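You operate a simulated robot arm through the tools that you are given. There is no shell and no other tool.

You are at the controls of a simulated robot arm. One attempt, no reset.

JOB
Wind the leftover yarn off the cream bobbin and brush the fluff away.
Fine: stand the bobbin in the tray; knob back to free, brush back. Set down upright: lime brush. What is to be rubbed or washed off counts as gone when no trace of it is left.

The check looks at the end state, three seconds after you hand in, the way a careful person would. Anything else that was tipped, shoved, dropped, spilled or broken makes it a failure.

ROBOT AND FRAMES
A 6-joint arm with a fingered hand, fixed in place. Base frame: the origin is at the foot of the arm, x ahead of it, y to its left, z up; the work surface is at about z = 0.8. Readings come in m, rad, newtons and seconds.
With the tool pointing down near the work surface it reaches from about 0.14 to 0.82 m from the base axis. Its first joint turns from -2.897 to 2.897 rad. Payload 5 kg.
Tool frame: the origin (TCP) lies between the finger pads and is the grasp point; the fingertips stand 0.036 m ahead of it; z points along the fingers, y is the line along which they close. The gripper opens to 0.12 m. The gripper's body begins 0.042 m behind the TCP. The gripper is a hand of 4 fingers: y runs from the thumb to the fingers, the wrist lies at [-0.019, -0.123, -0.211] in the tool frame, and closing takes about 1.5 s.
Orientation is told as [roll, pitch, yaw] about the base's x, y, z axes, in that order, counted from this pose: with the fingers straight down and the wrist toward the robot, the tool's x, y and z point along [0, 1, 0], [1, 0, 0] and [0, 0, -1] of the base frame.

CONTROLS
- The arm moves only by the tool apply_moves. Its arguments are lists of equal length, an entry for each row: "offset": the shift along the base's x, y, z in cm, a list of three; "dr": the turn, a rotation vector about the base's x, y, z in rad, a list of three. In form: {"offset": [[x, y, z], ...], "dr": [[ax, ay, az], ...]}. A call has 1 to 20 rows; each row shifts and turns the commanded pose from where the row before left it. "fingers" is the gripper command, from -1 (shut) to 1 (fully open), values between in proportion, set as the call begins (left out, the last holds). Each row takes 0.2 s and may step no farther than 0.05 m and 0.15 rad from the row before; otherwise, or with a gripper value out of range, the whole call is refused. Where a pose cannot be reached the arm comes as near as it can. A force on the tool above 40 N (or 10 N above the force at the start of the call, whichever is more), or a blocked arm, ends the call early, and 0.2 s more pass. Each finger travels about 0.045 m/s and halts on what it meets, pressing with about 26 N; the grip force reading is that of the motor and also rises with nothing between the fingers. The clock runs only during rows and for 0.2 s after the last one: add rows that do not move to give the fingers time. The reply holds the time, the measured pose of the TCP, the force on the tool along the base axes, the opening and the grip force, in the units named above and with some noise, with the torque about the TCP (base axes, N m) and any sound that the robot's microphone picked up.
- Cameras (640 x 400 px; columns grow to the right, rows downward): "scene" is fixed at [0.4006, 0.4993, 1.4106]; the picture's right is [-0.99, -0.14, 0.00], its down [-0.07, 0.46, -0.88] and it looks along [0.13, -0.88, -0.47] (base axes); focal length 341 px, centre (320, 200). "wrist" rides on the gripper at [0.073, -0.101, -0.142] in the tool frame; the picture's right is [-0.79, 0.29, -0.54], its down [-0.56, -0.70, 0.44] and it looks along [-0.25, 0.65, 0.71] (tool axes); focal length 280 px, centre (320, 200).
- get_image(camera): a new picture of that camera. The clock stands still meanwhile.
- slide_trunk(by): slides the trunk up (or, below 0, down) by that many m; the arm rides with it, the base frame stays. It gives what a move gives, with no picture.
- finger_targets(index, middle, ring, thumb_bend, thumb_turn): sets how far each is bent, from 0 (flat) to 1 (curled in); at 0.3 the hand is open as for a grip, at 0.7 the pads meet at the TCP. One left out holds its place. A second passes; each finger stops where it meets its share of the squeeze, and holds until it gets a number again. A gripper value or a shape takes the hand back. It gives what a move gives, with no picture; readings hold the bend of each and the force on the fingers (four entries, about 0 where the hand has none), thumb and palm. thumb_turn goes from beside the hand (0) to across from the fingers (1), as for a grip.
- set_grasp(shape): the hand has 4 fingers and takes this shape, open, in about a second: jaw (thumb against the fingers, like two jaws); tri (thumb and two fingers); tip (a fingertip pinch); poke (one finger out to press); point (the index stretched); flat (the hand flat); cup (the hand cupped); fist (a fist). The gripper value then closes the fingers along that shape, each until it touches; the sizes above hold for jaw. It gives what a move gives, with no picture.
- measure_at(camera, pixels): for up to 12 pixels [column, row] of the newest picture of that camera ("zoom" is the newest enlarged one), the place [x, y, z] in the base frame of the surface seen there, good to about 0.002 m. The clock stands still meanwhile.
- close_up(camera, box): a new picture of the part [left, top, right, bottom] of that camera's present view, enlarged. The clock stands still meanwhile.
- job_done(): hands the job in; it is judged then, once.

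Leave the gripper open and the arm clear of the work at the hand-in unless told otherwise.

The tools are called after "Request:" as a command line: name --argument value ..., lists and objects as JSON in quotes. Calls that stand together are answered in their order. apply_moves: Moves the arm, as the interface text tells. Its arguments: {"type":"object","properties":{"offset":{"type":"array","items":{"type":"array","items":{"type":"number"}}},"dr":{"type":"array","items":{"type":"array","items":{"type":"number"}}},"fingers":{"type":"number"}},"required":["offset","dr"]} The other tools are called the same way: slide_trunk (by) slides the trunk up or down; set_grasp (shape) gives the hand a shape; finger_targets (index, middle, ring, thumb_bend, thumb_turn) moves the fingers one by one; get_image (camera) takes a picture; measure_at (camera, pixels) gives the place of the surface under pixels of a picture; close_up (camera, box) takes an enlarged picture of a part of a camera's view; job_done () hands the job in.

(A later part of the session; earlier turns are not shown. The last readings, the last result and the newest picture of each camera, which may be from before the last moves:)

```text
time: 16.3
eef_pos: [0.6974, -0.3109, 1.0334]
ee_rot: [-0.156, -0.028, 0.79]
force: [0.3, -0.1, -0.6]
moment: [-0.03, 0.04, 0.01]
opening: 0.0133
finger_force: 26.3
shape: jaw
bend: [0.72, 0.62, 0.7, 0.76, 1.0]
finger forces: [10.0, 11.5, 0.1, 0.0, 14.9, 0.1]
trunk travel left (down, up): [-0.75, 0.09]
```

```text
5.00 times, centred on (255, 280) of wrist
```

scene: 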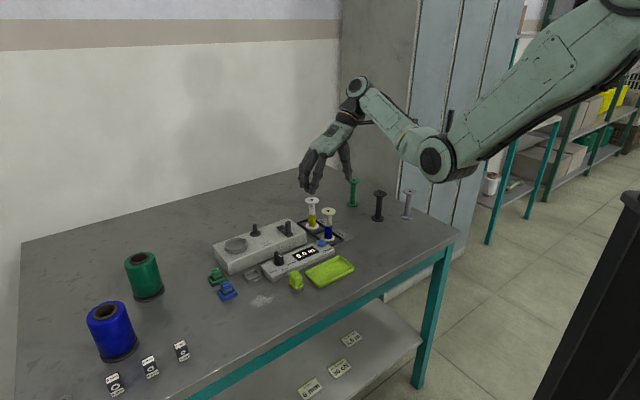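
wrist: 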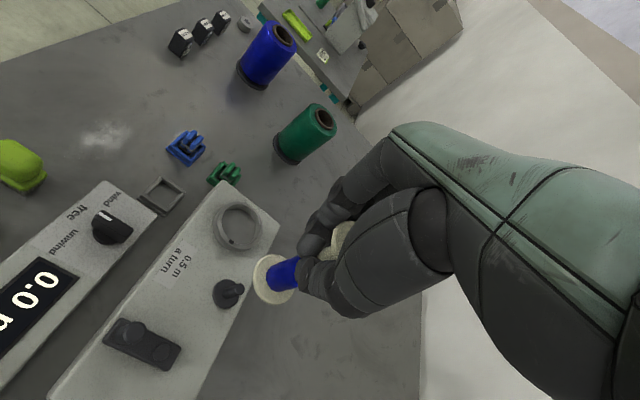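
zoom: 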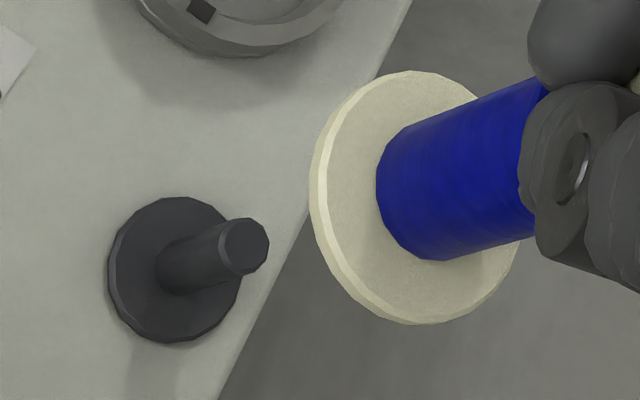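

The scene view asks for +x 2.4 mm and the wrist view for about +x 5, +y 2.6 mm. I'll shift by the middle value, lower until the bobbin bottom is just above the peg top, and compare again without parallax.

Request:
apply_moves --offset '[[0.35, 0.1, -2], [0, 0, -2], [0, 0, -1], [0, 0, 0]]' --dr '[[0, 0, 0], [0, 0, 0], [0, 0, 0], [0, 0, 0]]'

Request:
close_up --camera "scene" --box '[240, 205, 272, 245]'

Request:
close_up --camera "wrist" --box '[220, 240, 310, 320]'

```text
time: 17.3
eef_pos: [0.6987, -0.3092, 0.9864]
ee_rot: [-0.156, -0.028, 0.789]
force: [-0.2, 0.6, -1.0]
moment: [-0.02, 0.0, -0.03]
opening: 0.0131
finger_force: 26.4
shape: jaw
bend: [0.72, 0.62, 0.7, 0.76, 1.0]
finger forces: [9.9, 11.5, 0.1, 0.0, 14.8, 0.0]
trunk travel left (down, up): [-0.75, 0.09]
```

```text
10.00 times, centred on (256, 225) of scene
```

zoom: 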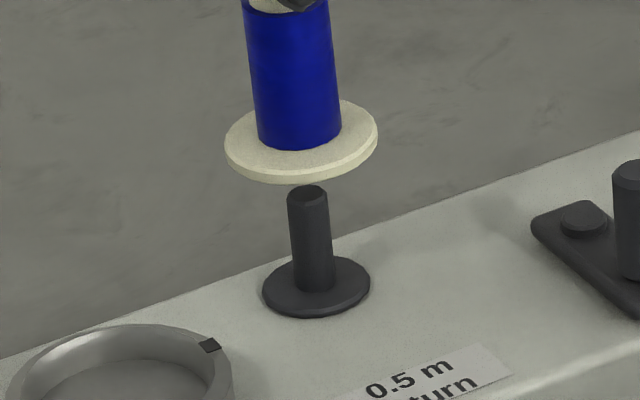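

```text
5.00 times, centred on (265, 280) of wrist
```

zoom: 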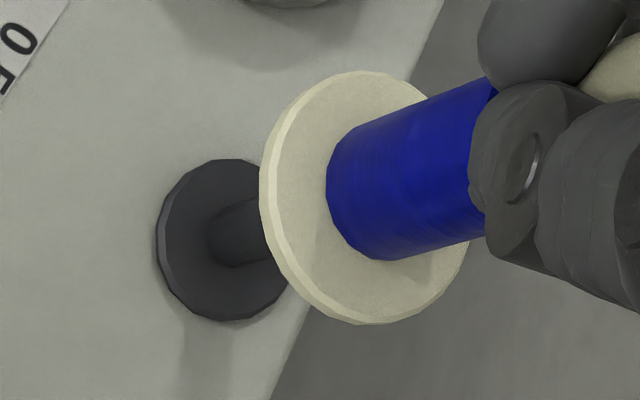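

In x it now lines up. To settle y I'll measure the flange rim and the spindle disc from both views.

Request:
measure_at --camera "zoom" --pixels '[[275, 190], [310, 285], [360, 315], [430, 300], [370, 80], [300, 110], [300, 200], [440, 270], [170, 240], [200, 180], [240, 315], [200, 300]]'

Request:
close_up --camera "scene" --box '[240, 205, 272, 245]'

Request:
measure_at --camera "zoom" --pixels '[[230, 150], [290, 170], [345, 160], [370, 130], [245, 130], [355, 115], [268, 288], [316, 308], [364, 278], [308, 195], [330, 295], [285, 270]]'

```text
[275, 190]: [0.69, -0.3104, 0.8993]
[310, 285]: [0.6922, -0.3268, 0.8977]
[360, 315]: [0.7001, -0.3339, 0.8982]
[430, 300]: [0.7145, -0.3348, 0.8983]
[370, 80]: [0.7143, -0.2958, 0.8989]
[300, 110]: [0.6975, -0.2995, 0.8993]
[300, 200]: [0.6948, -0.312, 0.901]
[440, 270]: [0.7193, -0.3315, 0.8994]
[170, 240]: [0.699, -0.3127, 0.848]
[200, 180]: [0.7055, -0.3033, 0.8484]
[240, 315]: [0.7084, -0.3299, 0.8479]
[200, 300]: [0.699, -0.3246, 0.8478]
```

```text
10.00 times, centred on (256, 225) of scene
```

zoom: 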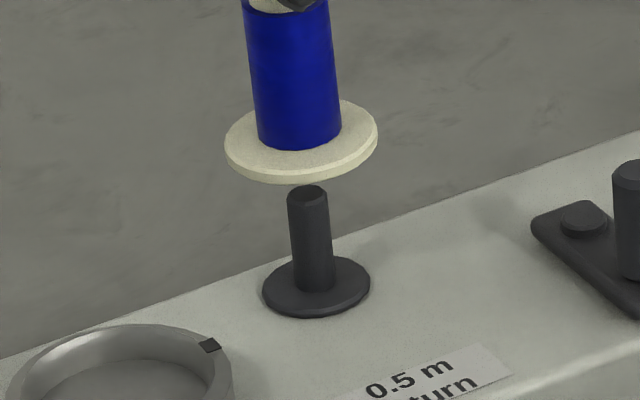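

```text
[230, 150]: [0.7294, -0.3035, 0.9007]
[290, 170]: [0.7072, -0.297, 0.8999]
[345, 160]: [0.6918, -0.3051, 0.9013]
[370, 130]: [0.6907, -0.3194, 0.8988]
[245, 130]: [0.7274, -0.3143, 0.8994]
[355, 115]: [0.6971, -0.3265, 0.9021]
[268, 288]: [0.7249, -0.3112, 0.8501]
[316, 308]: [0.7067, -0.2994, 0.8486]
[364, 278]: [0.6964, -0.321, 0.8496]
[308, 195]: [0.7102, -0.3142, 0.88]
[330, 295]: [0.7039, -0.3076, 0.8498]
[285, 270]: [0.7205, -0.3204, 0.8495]
```

Fitting circles puts the flange centre at (0.7095,-0.3155) and the peg at (0.7103,-0.3148), less than 1 mm apart. I'll apply that small correction and lower slowly past the peg top.

Request:
apply_moves --offset '[[0.07, 0.07, 0], [0, 0, -0.6], [0, 0, -0.5], [0, 0, -0.4], [0, 0, -0.4], [0, 0, 0]]' --dr '[[0, 0, 0], [0, 0, 0], [0, 0, 0], [0, 0, 0], [0, 0, 0], [0, 0, 0]]'

Request:
close_up --camera "scene" --box '[240, 205, 272, 245]'

```text
time: 18.7
eef_pos: [0.7, -0.3086, 0.9682]
ee_rot: [-0.158, -0.028, 0.789]
force: [-0.8, 0.1, 9.0]
moment: [0.03, -0.07, 0.01]
opening: 0.0133
finger_force: 26.3
shape: jaw
bend: [0.72, 0.62, 0.7, 0.77, 1.0]
finger forces: [11.1, 12.4, 0.1, 0.0, 16.3, 0.0]
trunk travel left (down, up): [-0.75, 0.09]
```

```text
10.00 times, centred on (256, 225) of scene
```

zoom: 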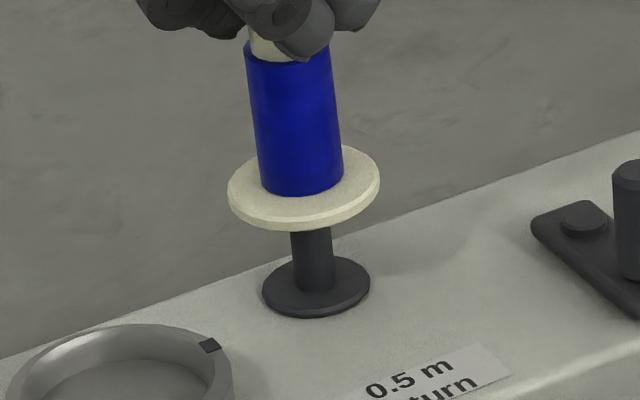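

Upward force is 9 N, so the flange is sitting on the peg's edge and hasn't slid over it yet. I'll re-measure the centres from both views at this height.

Request:
measure_at --camera "zoom" --pixels '[[235, 195], [250, 210], [290, 220], [345, 207], [373, 180], [240, 175], [360, 157], [310, 222], [268, 288], [316, 308], [364, 278], [290, 305]]'

Request:
close_up --camera "wrist" --box '[220, 240, 310, 320]'

Request:
measure_at --camera "zoom" --pixels '[[275, 190], [310, 285], [360, 315], [430, 300], [370, 80], [300, 110], [210, 200], [230, 180], [250, 300], [220, 270], [285, 250], [275, 230]]'

```text
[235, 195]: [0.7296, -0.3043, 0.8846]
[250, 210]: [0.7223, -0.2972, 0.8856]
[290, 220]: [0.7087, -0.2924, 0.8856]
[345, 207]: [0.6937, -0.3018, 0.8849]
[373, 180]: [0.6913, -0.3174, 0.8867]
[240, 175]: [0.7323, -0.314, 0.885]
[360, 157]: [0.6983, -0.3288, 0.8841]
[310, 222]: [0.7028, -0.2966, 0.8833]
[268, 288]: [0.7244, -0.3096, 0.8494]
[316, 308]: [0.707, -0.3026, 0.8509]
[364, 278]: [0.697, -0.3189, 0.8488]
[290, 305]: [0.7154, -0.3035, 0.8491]
```

```text
5.00 times, centred on (265, 280) of wrist
```

zoom: 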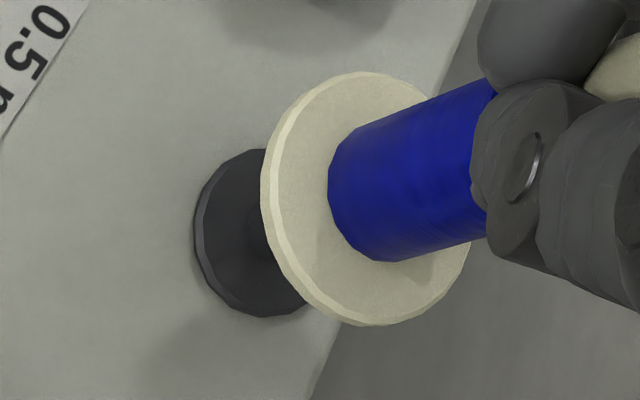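

```text
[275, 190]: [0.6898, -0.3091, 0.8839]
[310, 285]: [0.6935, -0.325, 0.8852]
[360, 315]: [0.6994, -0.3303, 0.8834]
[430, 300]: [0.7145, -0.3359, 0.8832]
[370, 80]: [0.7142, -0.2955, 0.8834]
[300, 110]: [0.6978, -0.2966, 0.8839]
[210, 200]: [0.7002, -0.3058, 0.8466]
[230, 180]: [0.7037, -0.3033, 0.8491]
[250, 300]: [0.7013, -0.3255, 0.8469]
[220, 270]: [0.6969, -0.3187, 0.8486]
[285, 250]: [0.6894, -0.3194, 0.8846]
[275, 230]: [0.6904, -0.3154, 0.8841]
```

The flange centre (0.711,-0.314) is about 1.5 mm too far towards +y compared with the spindle (0.7108,-0.3156). I'll lift 4 mm, shift −y 1.6 mm and lower again gently.

Request:
apply_moves --offset '[[0, 0, 0.5], [-0.03, -0.16, 0], [0, 0, -0.3], [0, 0, -0.3], [0, 0, -0.3], [0, 0, 0]]' --dr '[[0, 0, 0], [0, 0, 0], [0, 0, 0], [0, 0, 0], [0, 0, 0], [0, 0, 0]]'

Request:
close_up --camera "scene" --box '[240, 205, 272, 245]'

```text
time: 20.1
eef_pos: [0.6975, -0.3103, 0.967]
ee_rot: [-0.163, -0.033, 0.787]
force: [-2.7, -0.3, 22.2]
moment: [-0.1, -0.23, -0.01]
opening: 0.0147
finger_force: 25.7
shape: jaw
bend: [0.72, 0.61, 0.7, 0.77, 1.0]
finger forces: [0.9, 14.8, 0.0, 0.0, 21.8, 0.1]
trunk travel left (down, up): [-0.75, 0.09]
```

```text
10.00 times, centred on (256, 225) of scene
```

zoom: 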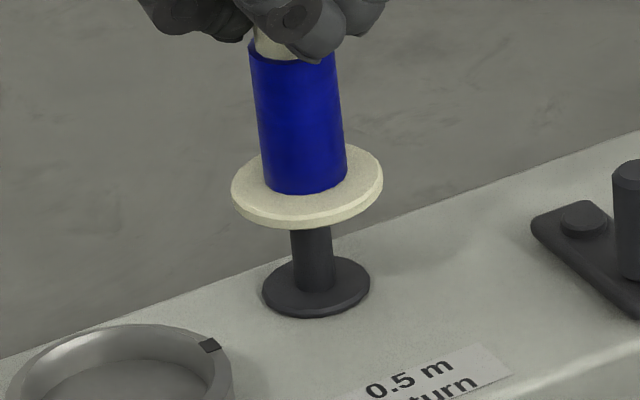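

The force is 22 N and it's still on the peg top, so I'll lift off at once and re-check how it sits in the grip.

Request:
apply_moves --offset '[[0, 0, 0.4], [0, 0, 0.4], [0, 0, 0]]' --dr '[[0, 0, 0], [0, 0, 0], [0, 0, 0]]'

Request:
close_up --camera "scene" --box '[240, 205, 272, 245]'

Request:
measure_at --camera "zoom" --pixels '[[240, 180], [255, 200], [290, 210], [345, 197], [375, 172], [362, 150], [292, 120], [290, 150], [300, 80], [308, 208]]'

Request:
close_up --camera "wrist" --box '[220, 240, 310, 320]'

```text
time: 20.9
eef_pos: [0.6982, -0.3092, 0.9682]
ee_rot: [-0.155, -0.025, 0.788]
force: [0.3, 0.3, -0.6]
moment: [0.02, 0.02, -0.03]
opening: 0.0143
finger_force: 26.0
shape: jaw
bend: [0.72, 0.61, 0.7, 0.77, 1.0]
finger forces: [0.7, 11.5, 0.0, 0.0, 16.3, 0.1]
trunk travel left (down, up): [-0.75, 0.09]
```

```text
10.00 times, centred on (256, 225) of scene
```

zoom: 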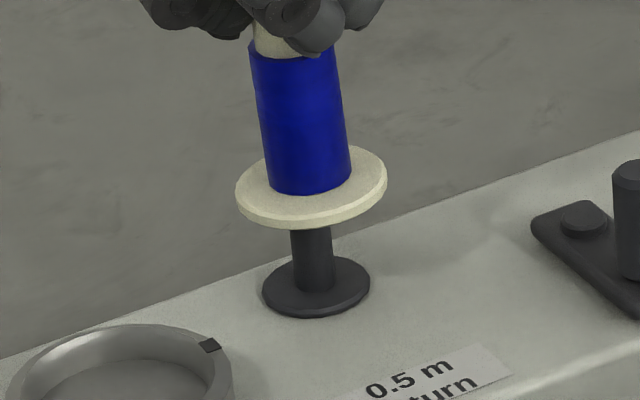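

```text
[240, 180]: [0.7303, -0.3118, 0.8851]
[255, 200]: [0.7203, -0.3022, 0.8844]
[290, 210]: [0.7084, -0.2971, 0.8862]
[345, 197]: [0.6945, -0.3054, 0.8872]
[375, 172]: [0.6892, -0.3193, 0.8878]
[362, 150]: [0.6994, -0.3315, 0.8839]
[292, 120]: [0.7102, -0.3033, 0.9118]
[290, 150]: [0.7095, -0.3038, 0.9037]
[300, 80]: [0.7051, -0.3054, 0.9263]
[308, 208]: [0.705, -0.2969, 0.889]
```

```text
5.00 times, centred on (265, 280) of wrist
```

zoom: 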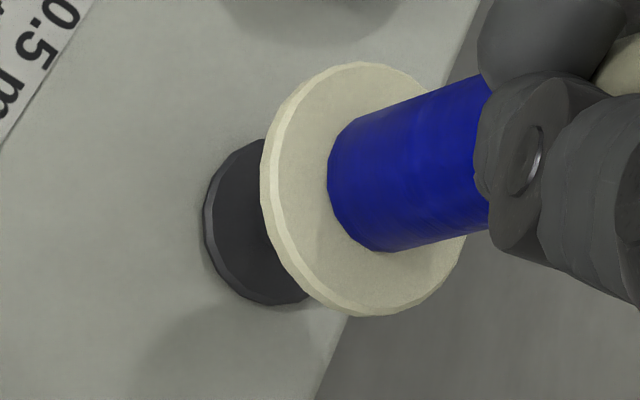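

The bobbin has tipped about 3° again and the index has lost contact. I'll raise 3 mm, command the close again, counter-rotate a little and look.

Request:
apply_moves --offset '[[0, 0, 0.5], [0, 0, 0], [0, 0, 0], [0, 0, 0]]' --dr '[[0, -0.045, 0], [0, 0, 0], [0, 0, 0], [0, 0, 0]]' --fingers -1

Request:
close_up --camera "scene" --box '[240, 195, 272, 240]'

Request:
measure_at --camera "zoom" --pixels '[[320, 200], [300, 100], [300, 150], [310, 180], [360, 180], [250, 190]]'

Request:
close_up --camera "wrist" --box '[220, 200, 340, 320]'

```text
time: 21.9
eef_pos: [0.7001, -0.3096, 0.9771]
ee_rot: [-0.187, -0.059, 0.791]
force: [0.3, -0.5, 0.2]
moment: [-0.01, 0.0, -0.01]
opening: 0.0144
finger_force: 26.4
shape: jaw
bend: [0.72, 0.61, 0.7, 0.77, 1.0]
finger forces: [0.6, 11.5, 0.0, 0.1, 16.4, 0.0]
trunk travel left (down, up): [-0.75, 0.09]
```

```text
8.89 times, centred on (256, 218) of scene
```

zoom: 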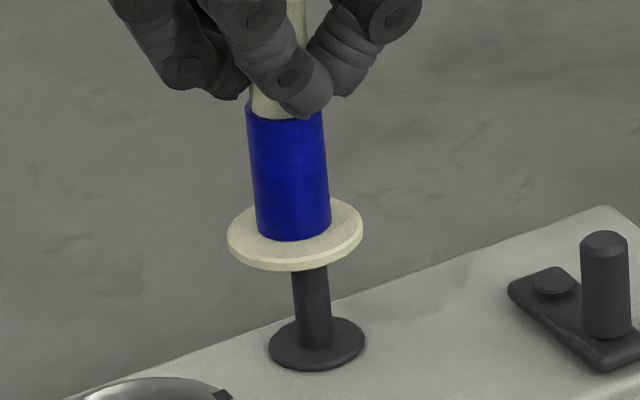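

```text
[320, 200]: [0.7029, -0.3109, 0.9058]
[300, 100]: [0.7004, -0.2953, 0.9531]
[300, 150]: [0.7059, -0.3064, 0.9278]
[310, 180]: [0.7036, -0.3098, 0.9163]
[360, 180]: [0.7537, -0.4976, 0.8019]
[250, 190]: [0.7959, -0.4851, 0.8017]
```

```text
3.33 times, centred on (280, 260) of wrist
```

zoom: 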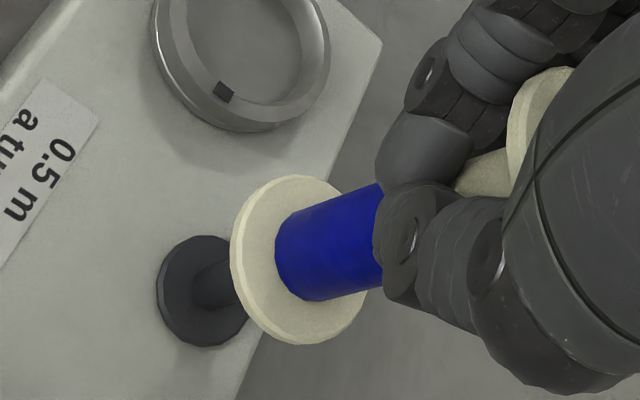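

It's vertical again, but the rotation moved its bottom about 4 mm towards +x. I'll measure the rims to compute the exact offset.

Request:
measure_at --camera "zoom" --pixels '[[240, 245], [262, 310], [300, 338], [345, 318], [305, 181], [258, 200], [164, 290], [180, 252], [210, 240], [180, 325], [205, 341], [228, 330]]'

Request:
close_up --camera "scene" --box '[240, 205, 272, 245]'

Request:
measure_at --camera "zoom" --pixels '[[222, 170], [240, 192], [290, 205], [340, 193], [362, 165], [345, 140], [270, 288], [285, 305], [316, 313], [350, 300], [365, 278], [310, 250]]'

```text
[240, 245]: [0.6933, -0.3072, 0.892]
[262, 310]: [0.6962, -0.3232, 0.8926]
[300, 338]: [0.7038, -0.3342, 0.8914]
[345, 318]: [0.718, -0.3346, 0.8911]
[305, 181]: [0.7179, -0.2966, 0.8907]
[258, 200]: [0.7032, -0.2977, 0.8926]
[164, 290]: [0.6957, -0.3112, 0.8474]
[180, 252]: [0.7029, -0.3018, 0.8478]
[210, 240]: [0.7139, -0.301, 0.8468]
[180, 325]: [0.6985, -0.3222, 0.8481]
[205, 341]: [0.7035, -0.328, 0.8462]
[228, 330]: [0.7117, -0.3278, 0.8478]
```

```text
10.00 times, centred on (256, 225) of scene
```

zoom: 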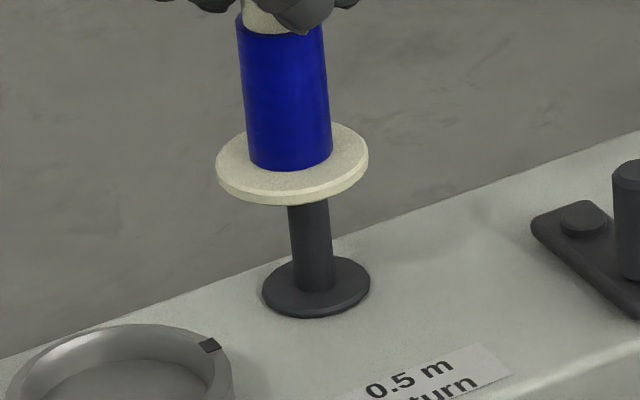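

```text
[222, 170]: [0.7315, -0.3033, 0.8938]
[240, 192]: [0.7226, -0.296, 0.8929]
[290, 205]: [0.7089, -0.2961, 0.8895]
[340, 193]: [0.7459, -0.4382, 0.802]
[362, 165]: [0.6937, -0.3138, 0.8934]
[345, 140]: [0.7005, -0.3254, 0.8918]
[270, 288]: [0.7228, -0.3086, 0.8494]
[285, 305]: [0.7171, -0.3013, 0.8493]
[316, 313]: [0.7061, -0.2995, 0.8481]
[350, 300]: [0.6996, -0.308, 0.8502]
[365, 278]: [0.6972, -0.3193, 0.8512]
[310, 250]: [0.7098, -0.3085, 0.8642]
```

The offset is +3.7 mm in x and about 0 in y. I'll shift −x 3.7 mm and lower carefully to just past the peg top.

Request:
apply_moves --offset '[[-0.37, 0, 0], [0, 0, -0.4], [0, 0, -0.3], [0, 0, -0.2], [0, 0, -0.1], [0, 0, 0]]' --dr '[[0, 0, 0], [0, 0, 0], [0, 0, 0], [0, 0, 0], [0, 0, 0], [0, 0, 0]]'

Request:
close_up --camera "scene" --box '[240, 205, 272, 245]'

```text
time: 23.3
eef_pos: [0.6952, -0.3109, 0.9665]
ee_rot: [-0.189, -0.063, 0.791]
force: [1.4, 0.4, 8.3]
moment: [0.0, -0.14, 0.04]
opening: 0.0143
finger_force: 26.5
shape: jaw
bend: [0.72, 0.61, 0.7, 0.77, 1.0]
finger forces: [0.8, 12.3, 0.1, 0.1, 17.7, 0.1]
trunk travel left (down, up): [-0.75, 0.09]
```

```text
10.00 times, centred on (256, 225) of scene
```

zoom: 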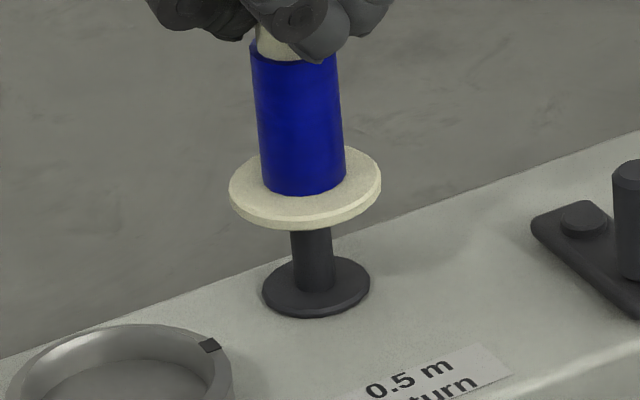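

Still resting on the edge with 8 N, and the image suggests a shift of about −x 0.5, +y 0.7 mm. I'll slide by tiny amounts under this light pressure and watch for the drop.

Request:
apply_moves --offset '[[-0.05, 0.06, 0], [0, 0, 0]]' --dr '[[0, 0, 0], [0, 0, 0]]'

Request:
apply_moves --offset '[[0, 0.06, 0], [0, 0, 0]]' --dr '[[0, 0, 0], [0, 0, 0]]'

Request:
apply_moves --offset '[[-0.06, 0, 0], [0, 0, 0]]' --dr '[[0, 0, 0], [0, 0, 0]]'

Request:
apply_moves --offset '[[0, -0.08, 0], [0, 0, 0]]' --dr '[[0, 0, 0], [0, 0, 0]]'

```text
time: 23.9
eef_pos: [0.6942, -0.31, 0.9671]
ee_rot: [-0.191, -0.061, 0.791]
force: [1.0, -0.2, 10.3]
moment: [-0.06, -0.23, 0.01]
opening: 0.0143
finger_force: 26.3
shape: jaw
bend: [0.72, 0.61, 0.7, 0.77, 1.0]
finger forces: [1.3, 13.3, 0.0, 0.0, 17.8, 0.1]
trunk travel left (down, up): [-0.75, 0.09]
```

```text
time: 24.5
eef_pos: [0.6943, -0.3083, 0.9669]
ee_rot: [-0.19, -0.061, 0.79]
force: [1.5, 0.6, 11.3]
moment: [-0.09, -0.23, -0.02]
opening: 0.0145
finger_force: 26.2
shape: jaw
bend: [0.72, 0.61, 0.7, 0.77, 1.0]
finger forces: [1.7, 13.4, 0.0, 0.1, 18.3, 0.1]
trunk travel left (down, up): [-0.75, 0.09]
```

```text
time: 25.1
eef_pos: [0.6934, -0.3082, 0.9651]
ee_rot: [-0.187, -0.062, 0.79]
force: [1.6, -1.0, 12.0]
moment: [-0.08, -0.29, 0.01]
opening: 0.014
finger_force: 26.1
shape: jaw
bend: [0.72, 0.61, 0.7, 0.77, 1.0]
finger forces: [1.8, 14.1, 0.1, 0.0, 18.2, 0.0]
trunk travel left (down, up): [-0.75, 0.09]
```

```text
time: 25.7
eef_pos: [0.6955, -0.3095, 0.9672]
ee_rot: [-0.188, -0.061, 0.791]
force: [0.9, 0.1, 11.7]
moment: [-0.06, -0.31, 0.04]
opening: 0.0144
finger_force: 25.6
shape: jaw
bend: [0.72, 0.61, 0.7, 0.77, 1.0]
finger forces: [1.0, 14.1, 0.0, 0.0, 18.5, 0.0]
trunk travel left (down, up): [-0.75, 0.09]
```

The torque readings put the contact on the peg's +x edge, so the hole is too far −x. I'll lift, shift +x 2 mm, touch down lightly and read again.

Request:
apply_moves --offset '[[0, 0, 0.4], [0.2, 0.04, 0], [0, 0, -0.2], [0, 0, -0.2], [0, 0, 0]]' --dr '[[0, 0, 0], [0, 0, 0], [0, 0, 0], [0, 0, 0], [0, 0, 0]]'

Request:
close_up --camera "scene" --box '[240, 205, 272, 245]'

Request:
close_up --camera "wrist" --box '[230, 240, 310, 310]'

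```text
time: 26.9
eef_pos: [0.6964, -0.3084, 0.9674]
ee_rot: [-0.191, -0.062, 0.789]
force: [-2.1, 1.4, 9.0]
moment: [-0.02, -0.02, -0.01]
opening: 0.0141
finger_force: 25.7
shape: jaw
bend: [0.72, 0.61, 0.7, 0.77, 1.0]
finger forces: [0.6, 11.6, 0.0, 0.2, 18.7, 0.0]
trunk travel left (down, up): [-0.75, 0.09]
```

```text
10.00 times, centred on (256, 225) of scene
```

zoom: 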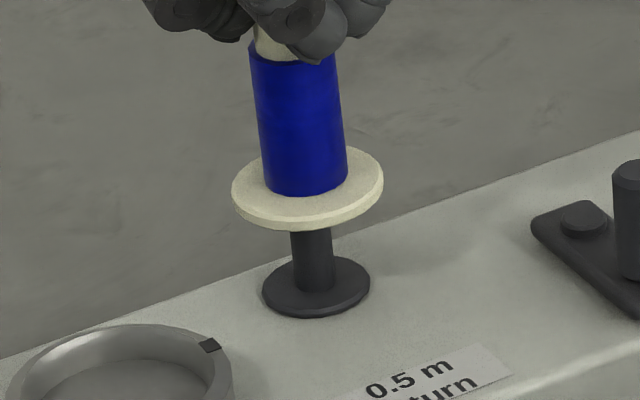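

```text
5.71 times, centred on (270, 275) of wrist
```

zoom: 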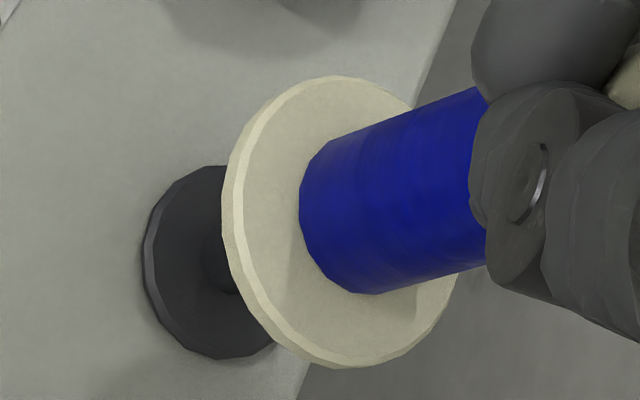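

Side forces have appeared, so the hole edge may be catching the peg. I'll make a small circling search under this light pressure.

Request:
apply_moves --offset '[[-0.05, 0, 0], [0, 0.05, 0], [0.05, 0, 0], [0.05, 0, 0], [0, -0.05, 0], [0, -0.05, 0], [-0.05, 0, 0], [-0.05, 0, 0], [0, 0, 0]]' --dr '[[0, 0, 0], [0, 0, 0], [0, 0, 0], [0, 0, 0], [0, 0, 0], [0, 0, 0], [0, 0, 0], [0, 0, 0], [0, 0, 0]]'

Request:
close_up --camera "scene" --box '[240, 205, 272, 245]'

```text
time: 28.9
eef_pos: [0.6954, -0.3089, 0.9669]
ee_rot: [-0.189, -0.062, 0.791]
force: [-1.3, 0.2, 11.2]
moment: [-0.04, -0.17, -0.01]
opening: 0.0141
finger_force: 25.9
shape: jaw
bend: [0.72, 0.61, 0.7, 0.77, 1.0]
finger forces: [0.9, 12.3, 0.0, 0.0, 19.0, 0.0]
trunk travel left (down, up): [-0.75, 0.09]
```

```text
10.00 times, centred on (256, 225) of scene
```

zoom: 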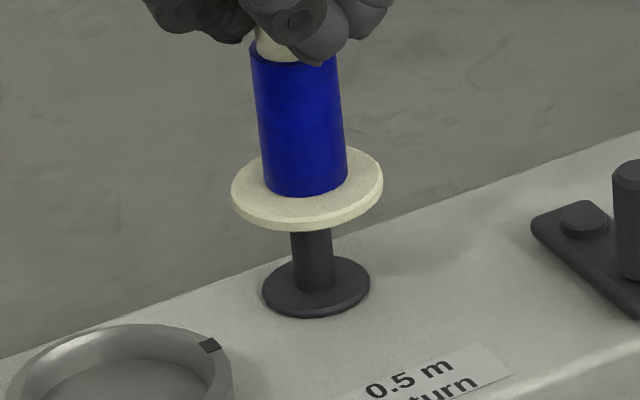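

The flange isn't sliding. I'll lift 4 mm clear and take very high zooms from both cameras, to work out the offset more exactly.

Request:
apply_moves --offset '[[0, 0, 0.5], [0, 0, 0]]' --dr '[[0, 0, 0], [0, 0, 0]]'

Request:
close_up --camera "scene" --box '[244, 212, 268, 236]'

Request:
close_up --camera "wrist" --box '[230, 250, 305, 310]'

```text
time: 29.5
eef_pos: [0.6953, -0.3086, 0.9693]
ee_rot: [-0.187, -0.06, 0.791]
force: [-0.4, -0.3, 0.3]
moment: [0.02, 0.02, -0.03]
opening: 0.0141
finger_force: 26.4
shape: jaw
bend: [0.72, 0.61, 0.7, 0.77, 1.0]
finger forces: [0.5, 11.2, 0.1, 0.0, 16.9, 0.0]
trunk travel left (down, up): [-0.75, 0.09]
```

```text
16.00 times, centred on (256, 224) of scene
```

zoom: 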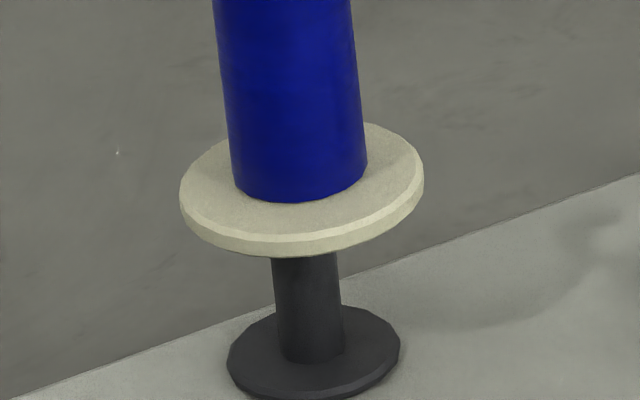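

```text
6.67 times, centred on (268, 280) of wrist
```

zoom: 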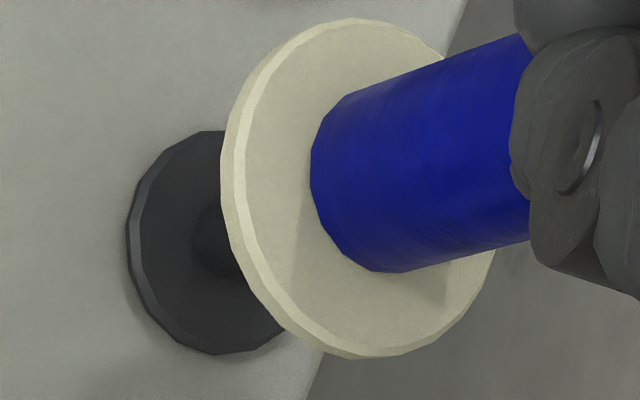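

Peg width reads near 12 mm by ratio. I'll look closely at the hole of a bobbin of the same type to compare the sizes.

Request:
close_up --camera "scene" --box '[300, 190, 324, 214]'

Request:
measure_at --camera "zoom" --pixels '[[310, 320], [320, 200], [330, 170], [316, 165]]'

Request:
close_up --camera "scene" --box '[340, 172, 364, 196]'

```text
16.00 times, centred on (312, 202) of scene
```

zoom: 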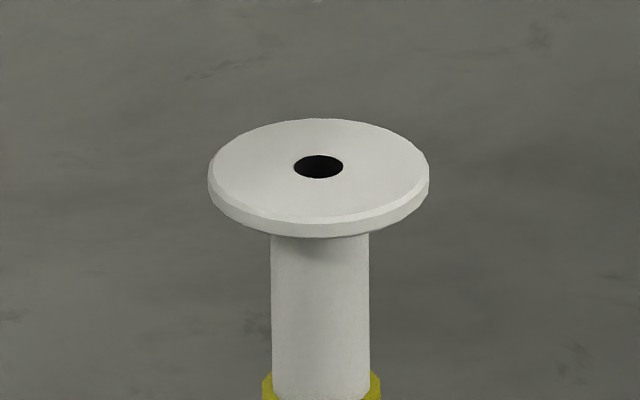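

```text
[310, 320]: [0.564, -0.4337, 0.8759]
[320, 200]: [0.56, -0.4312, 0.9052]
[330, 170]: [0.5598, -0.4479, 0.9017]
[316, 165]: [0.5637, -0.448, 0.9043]
```

```text
16.00 times, centred on (352, 184) of scene
```

zoom: 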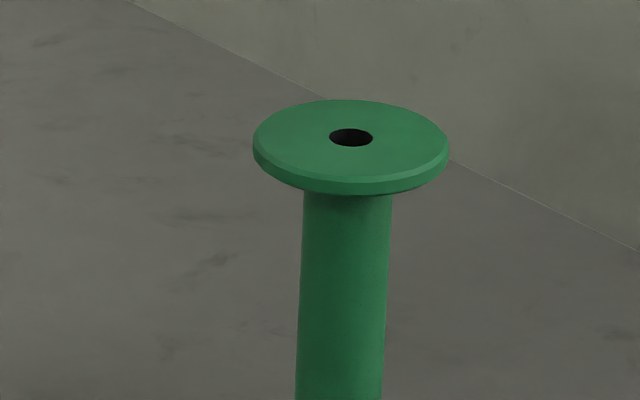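

Hole looks about 10 mm and the peg about 11 to 12 mm, so I should check how the machine is meant to be used. I'll inspect the ring and the cones, with their sizes, before forcing anything.

Request:
close_up --camera "scene" --box '[215, 225, 265, 265]'

Request:
measure_at --camera "zoom" --pixels '[[120, 180], [395, 165], [260, 100], [265, 230], [150, 175], [365, 160], [258, 120], [265, 200], [345, 120], [340, 290]]'

Request:
close_up --camera "scene" --box '[80, 240, 180, 370]'

Request:
measure_at --camera "zoom" --pixels '[[175, 330], [320, 310], [250, 372], [180, 200], [270, 195], [295, 140], [380, 120], [320, 60], [225, 210], [210, 190], [240, 185]]'

```text
10.00 times, centred on (240, 245) of scene
```

zoom: 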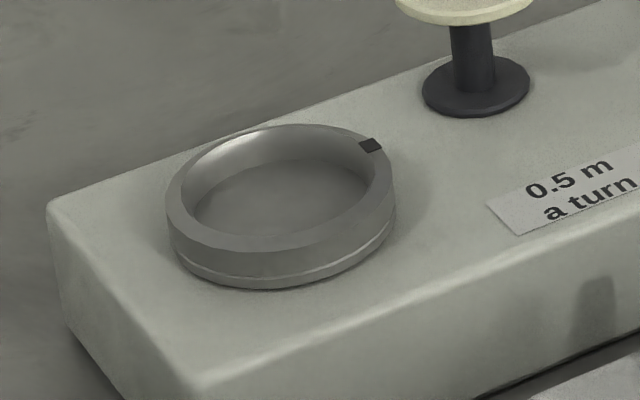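

```text
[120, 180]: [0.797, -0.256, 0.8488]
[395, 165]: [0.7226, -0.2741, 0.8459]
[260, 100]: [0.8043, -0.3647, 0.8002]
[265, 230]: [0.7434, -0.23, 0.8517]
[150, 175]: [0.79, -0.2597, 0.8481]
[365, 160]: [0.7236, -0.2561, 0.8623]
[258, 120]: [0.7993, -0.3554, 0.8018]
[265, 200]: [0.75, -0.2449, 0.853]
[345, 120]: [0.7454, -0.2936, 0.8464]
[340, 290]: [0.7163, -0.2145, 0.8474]
```

```text
3.08 times, centred on (130, 305) of scene
```

zoom: 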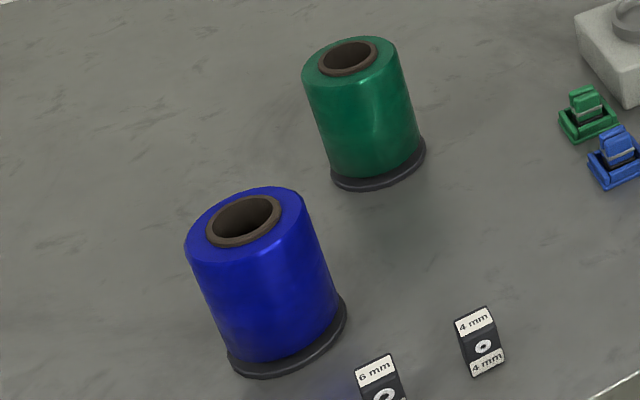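

```text
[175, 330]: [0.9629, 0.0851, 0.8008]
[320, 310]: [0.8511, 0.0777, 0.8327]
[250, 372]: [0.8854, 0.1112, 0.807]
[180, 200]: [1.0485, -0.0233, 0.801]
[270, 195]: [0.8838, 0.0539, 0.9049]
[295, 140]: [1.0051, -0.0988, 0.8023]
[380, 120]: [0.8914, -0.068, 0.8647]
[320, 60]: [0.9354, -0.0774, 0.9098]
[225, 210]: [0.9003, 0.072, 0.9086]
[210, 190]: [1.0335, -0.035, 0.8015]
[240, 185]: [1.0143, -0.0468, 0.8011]
```

I'll measure the true widths with the range tool: the peg edges here, then the hole edges on the white bobbin.

Request:
close_up --camera "scene" --box '[250, 220, 266, 236]'

Request:
measure_at --camera "zoom" --pixels '[[255, 200], [262, 200], [270, 200], [300, 200], [330, 200], [340, 200], [346, 200], [350, 200], [354, 200], [360, 200], [250, 200], [245, 200]]'

Request:
close_up --camera "scene" --box '[304, 192, 320, 206]'

Request:
measure_at --camera "zoom" --pixels '[[280, 165], [290, 165], [300, 165], [310, 165], [320, 165], [330, 165], [340, 165], [350, 165], [360, 165], [370, 165], [320, 140], [320, 190]]'

```text
16.00 times, centred on (258, 228) of scene
```

zoom: 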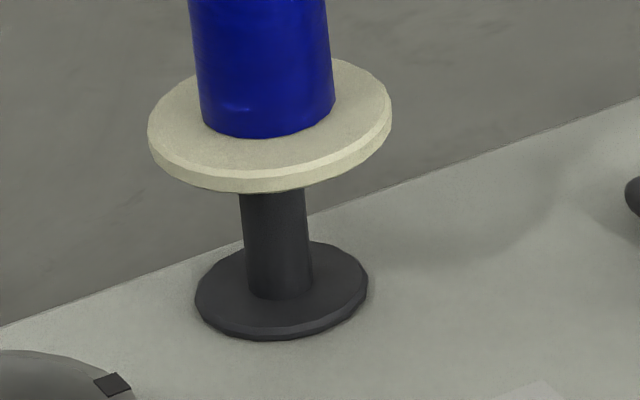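

```text
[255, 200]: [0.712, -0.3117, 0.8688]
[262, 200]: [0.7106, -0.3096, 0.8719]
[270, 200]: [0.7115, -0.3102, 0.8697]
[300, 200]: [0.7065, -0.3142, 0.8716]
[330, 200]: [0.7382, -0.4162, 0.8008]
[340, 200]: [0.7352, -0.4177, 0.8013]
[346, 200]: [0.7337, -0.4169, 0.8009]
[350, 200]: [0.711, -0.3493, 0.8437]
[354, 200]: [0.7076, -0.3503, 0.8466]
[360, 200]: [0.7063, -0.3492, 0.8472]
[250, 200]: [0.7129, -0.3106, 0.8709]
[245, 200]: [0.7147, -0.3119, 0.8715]
```

```text
16.00 times, centred on (312, 199) of scene
```

zoom: 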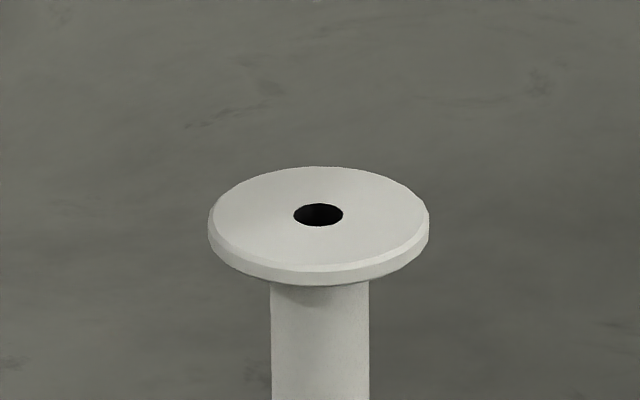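

```text
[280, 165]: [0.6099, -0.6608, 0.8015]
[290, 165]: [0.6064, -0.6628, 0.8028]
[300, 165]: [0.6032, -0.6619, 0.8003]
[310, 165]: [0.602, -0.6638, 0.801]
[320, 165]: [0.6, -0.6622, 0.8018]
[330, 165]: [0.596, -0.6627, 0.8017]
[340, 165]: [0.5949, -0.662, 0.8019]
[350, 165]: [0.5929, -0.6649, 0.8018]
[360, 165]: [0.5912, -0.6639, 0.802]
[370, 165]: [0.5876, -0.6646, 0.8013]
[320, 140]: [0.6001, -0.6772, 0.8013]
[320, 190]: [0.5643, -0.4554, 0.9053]
```

By ratio the peg (~12 mm) is thicker than the bobbin's bore (~10 mm), so the bobbin can't belong there. The peg with its 32 mm disc suits the wide cone cores instead. The shallow cup ring (inner ~51 mm, with a rotation mark) suits the 44 mm bobbin flange, so I'll measure that cup.

Request:
close_up --camera "scene" --box '[220, 228, 256, 258]'

Request:
measure_at --camera "zoom" --pixels '[[185, 205], [400, 175], [290, 245], [275, 120], [240, 130], [350, 130], [230, 240], [350, 230], [290, 170], [250, 190], [330, 170], [300, 200]]'

Request:
get_image --camera "wrist"

```text
13.33 times, centred on (238, 243) of scene
```

zoom: 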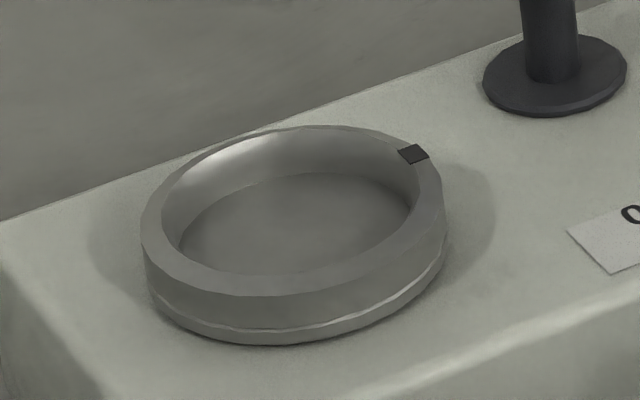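

```text
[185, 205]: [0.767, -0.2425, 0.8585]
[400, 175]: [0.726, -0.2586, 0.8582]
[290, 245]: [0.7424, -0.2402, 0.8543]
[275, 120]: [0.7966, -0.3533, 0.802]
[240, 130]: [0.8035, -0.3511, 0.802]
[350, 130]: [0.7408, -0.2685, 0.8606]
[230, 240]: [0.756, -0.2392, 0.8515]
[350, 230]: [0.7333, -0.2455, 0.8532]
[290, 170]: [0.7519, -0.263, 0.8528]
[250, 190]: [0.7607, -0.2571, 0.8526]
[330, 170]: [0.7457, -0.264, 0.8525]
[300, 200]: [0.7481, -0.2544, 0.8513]
```

```text
taken
```

wrist: 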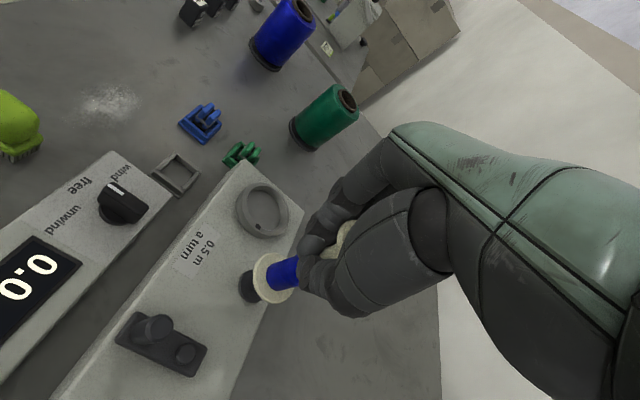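

The cup floor is at z≈0.8525 and its rim at 0.861. I'll fix its centre from the wrist view too.

Request:
close_up --camera "wrist" --box '[225, 170, 305, 250]'

Request:
measure_at --camera "zoom" --pixels '[[320, 200], [300, 200], [320, 100], [340, 300], [220, 150], [430, 240], [260, 100], [400, 290], [250, 210], [400, 180], [330, 110], [300, 270]]'

```text
5.00 times, centred on (265, 210) of wrist
```

zoom: 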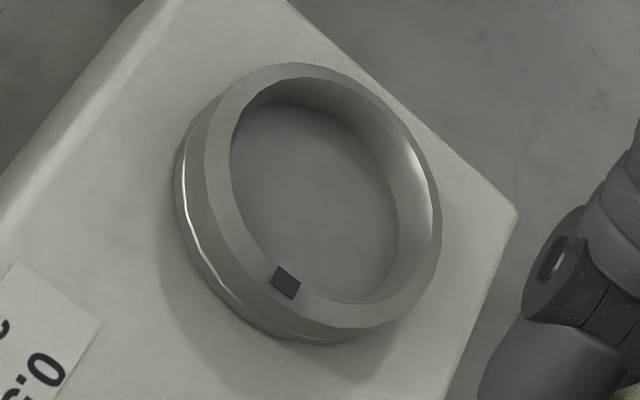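

```text
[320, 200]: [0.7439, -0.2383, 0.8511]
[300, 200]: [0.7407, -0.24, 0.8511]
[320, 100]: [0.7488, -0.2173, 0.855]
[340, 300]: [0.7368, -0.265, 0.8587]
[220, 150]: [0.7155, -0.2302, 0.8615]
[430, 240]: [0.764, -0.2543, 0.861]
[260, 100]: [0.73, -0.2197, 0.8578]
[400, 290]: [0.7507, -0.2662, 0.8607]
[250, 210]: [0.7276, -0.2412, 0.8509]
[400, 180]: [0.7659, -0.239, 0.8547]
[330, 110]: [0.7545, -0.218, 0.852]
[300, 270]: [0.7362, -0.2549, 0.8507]
```

The cup centre comes out at about (0.740,-0.240). I'll lift clear of the peg and carry the bobbin to hover over the cup, then check the alignment.

Request:
apply_moves --offset '[[0, 0, 1.5], [1, 2.5, 0.5], [1, 2.5, 0], [0.95, 2.45, 0], [0, 0, 0], [0, 0, 0]]' --dr '[[0, 0, 0], [0, 0, 0], [0, 0, 0], [0, 0, 0], [0, 0, 0], [0, 0, 0]]'

Request:
close_up --camera "scene" --box '[216, 215, 264, 259]'

Request:
close_up --camera "wrist" --box '[190, 220, 320, 330]'

```text
time: 30.9
eef_pos: [0.7253, -0.2328, 0.9889]
ee_rot: [-0.189, -0.059, 0.793]
force: [0.2, 0.9, -0.3]
moment: [0.01, 0.02, -0.01]
opening: 0.0142
finger_force: 26.2
shape: jaw
bend: [0.72, 0.61, 0.7, 0.77, 1.0]
finger forces: [0.4, 11.1, 0.0, 0.0, 17.0, 0.1]
trunk travel left (down, up): [-0.75, 0.09]
```

```text
9.09 times, centred on (240, 237) of scene
```

zoom: 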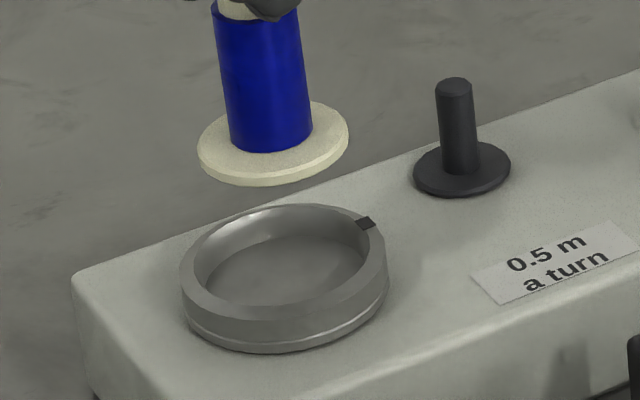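

```text
3.64 times, centred on (255, 275) of wrist
```

zoom: 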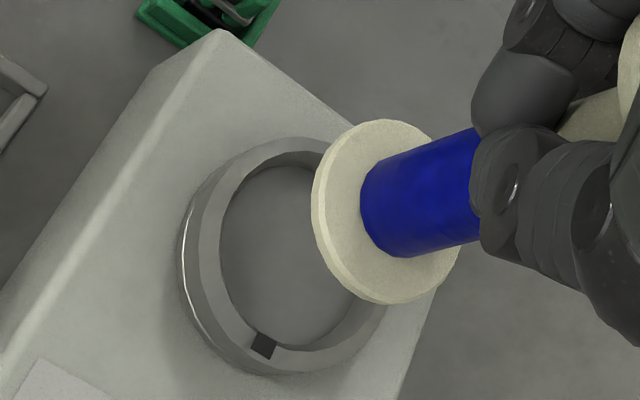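

I'll measure the flange and the cup rim from this view for the remaining offset.

Request:
measure_at --camera "zoom" --pixels '[[322, 205], [345, 265], [390, 298], [430, 275], [395, 125], [345, 150], [188, 250], [205, 190], [290, 143], [210, 310], [285, 365], [370, 330]]'

Request:
close_up --camera "scene" --box '[216, 215, 264, 259]'

Request:
measure_at --camera "zoom" --pixels '[[202, 155], [225, 172], [270, 175], [320, 160], [345, 135], [330, 110], [188, 265], [200, 290], [260, 315], [330, 302], [380, 260], [285, 208]]'

```text
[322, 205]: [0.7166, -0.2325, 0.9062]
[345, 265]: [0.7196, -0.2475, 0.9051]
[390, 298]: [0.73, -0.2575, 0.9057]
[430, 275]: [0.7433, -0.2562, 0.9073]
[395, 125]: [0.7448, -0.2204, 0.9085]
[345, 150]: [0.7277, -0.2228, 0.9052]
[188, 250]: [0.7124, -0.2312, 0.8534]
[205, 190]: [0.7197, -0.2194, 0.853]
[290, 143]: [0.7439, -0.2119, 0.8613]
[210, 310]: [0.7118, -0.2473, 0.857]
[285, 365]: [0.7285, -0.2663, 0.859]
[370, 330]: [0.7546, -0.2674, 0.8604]
```

```text
9.09 times, centred on (240, 237) of scene
```

zoom: 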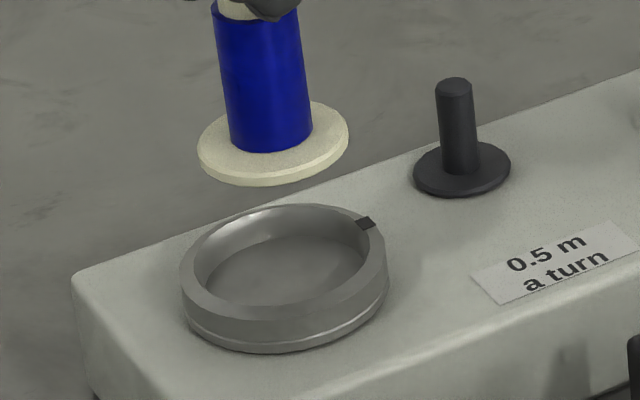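

```text
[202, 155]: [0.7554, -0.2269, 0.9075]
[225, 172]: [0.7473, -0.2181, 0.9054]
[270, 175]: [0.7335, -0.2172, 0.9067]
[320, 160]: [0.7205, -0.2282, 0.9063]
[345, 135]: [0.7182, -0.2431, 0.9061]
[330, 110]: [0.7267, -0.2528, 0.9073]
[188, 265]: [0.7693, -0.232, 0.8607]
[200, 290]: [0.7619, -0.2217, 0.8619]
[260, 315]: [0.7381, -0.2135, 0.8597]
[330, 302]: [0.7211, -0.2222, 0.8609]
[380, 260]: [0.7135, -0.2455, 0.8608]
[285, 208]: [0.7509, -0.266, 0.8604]
```

The two estimates of the remaining offset average about (+2, −1) mm. I'll apply that, lower to just above the rim and check visually.

Request:
apply_moves --offset '[[0.2, -0.06, -1.5], [0, 0, -1.5], [0, 0, 0]]' --dr '[[0, 0, 0], [0, 0, 0], [0, 0, 0]]'

Request:
close_up --camera "scene" --box '[220, 225, 256, 258]'

Request:
close_up --camera "wrist" --box '[210, 230, 320, 320]'

```text
time: 31.7
eef_pos: [0.7276, -0.2349, 0.9596]
ee_rot: [-0.186, -0.059, 0.79]
force: [0.0, 0.6, -0.8]
moment: [0.03, 0.02, -0.01]
opening: 0.0138
finger_force: 26.5
shape: jaw
bend: [0.72, 0.61, 0.7, 0.77, 1.0]
finger forces: [0.5, 11.0, 0.1, 0.0, 17.0, 0.0]
trunk travel left (down, up): [-0.75, 0.09]
```

```text
12.12 times, centred on (238, 242) of scene
```

zoom: 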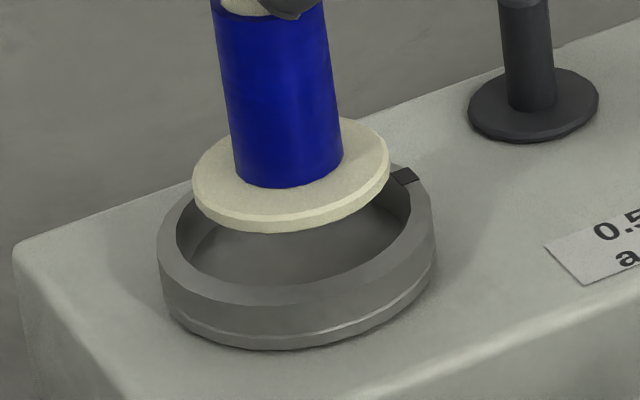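

```text
4.44 times, centred on (265, 275) of wrist
```

zoom: 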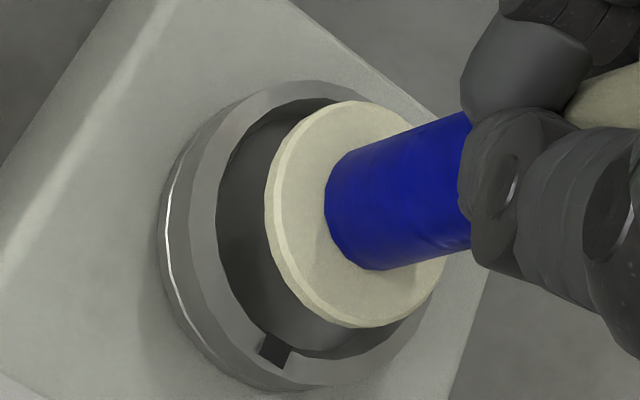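

The flange sits well within the cup outline, with about ±4 mm of play. I'll shift (+0.8, +1) mm and lower into the cup in small steps.

Request:
apply_moves --offset '[[0.08, 0.1, -0.5], [0, 0, -0.5], [0, 0, -0.4], [0, 0, -0.3], [0, 0, -0.2], [0, 0, 0]]' --dr '[[0, 0, 0], [0, 0, 0], [0, 0, 0], [0, 0, 0], [0, 0, 0], [0, 0, 0]]'

Request:
close_up --camera "scene" --box '[220, 225, 256, 258]'

Request:
close_up --camera "wrist" --box '[210, 230, 320, 320]'

```text
time: 33.1
eef_pos: [0.7287, -0.2352, 0.9418]
ee_rot: [-0.19, -0.06, 0.79]
force: [-0.2, 0.0, -0.5]
moment: [-0.01, 0.01, 0.03]
opening: 0.0139
finger_force: 26.3
shape: jaw
bend: [0.72, 0.61, 0.7, 0.77, 1.0]
finger forces: [0.4, 11.0, 0.1, 0.0, 17.0, 0.0]
trunk travel left (down, up): [-0.75, 0.09]
```

```text
12.12 times, centred on (238, 242) of scene
```

zoom: 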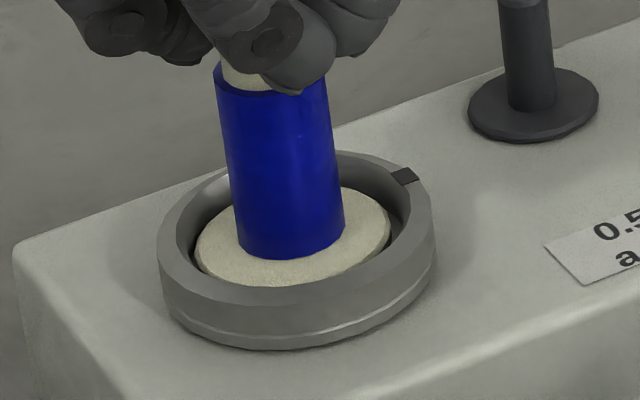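

```text
4.44 times, centred on (265, 275) of wrist
```

zoom: 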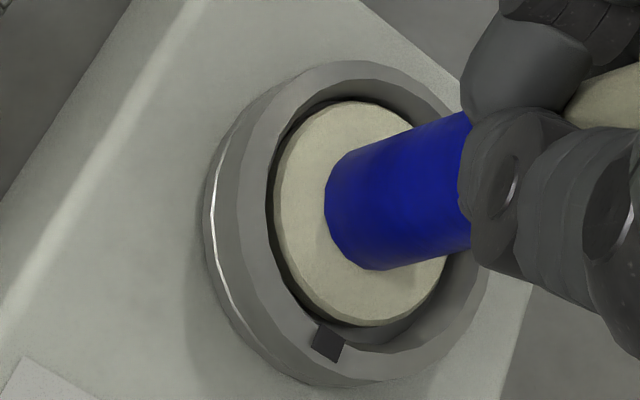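

The flange drops neatly inside the cup, so this is clearly its seat. I'll lower the last few millimetres until it touches the floor.

Request:
apply_moves --offset '[[0, 0, -0.15], [0, 0, -0.15], [0, 0, 0]]' --dr '[[0, 0, 0], [0, 0, 0], [0, 0, 0]]'

```text
time: 33.9
eef_pos: [0.7288, -0.2346, 0.9387]
ee_rot: [-0.189, -0.061, 0.788]
force: [0.2, 0.1, 3.8]
moment: [-0.04, -0.06, 0.03]
opening: 0.014
finger_force: 25.7
shape: jaw
bend: [0.72, 0.61, 0.7, 0.77, 1.0]
finger forces: [0.8, 11.2, 0.1, 0.0, 18.1, 0.0]
trunk travel left (down, up): [-0.75, 0.09]
```

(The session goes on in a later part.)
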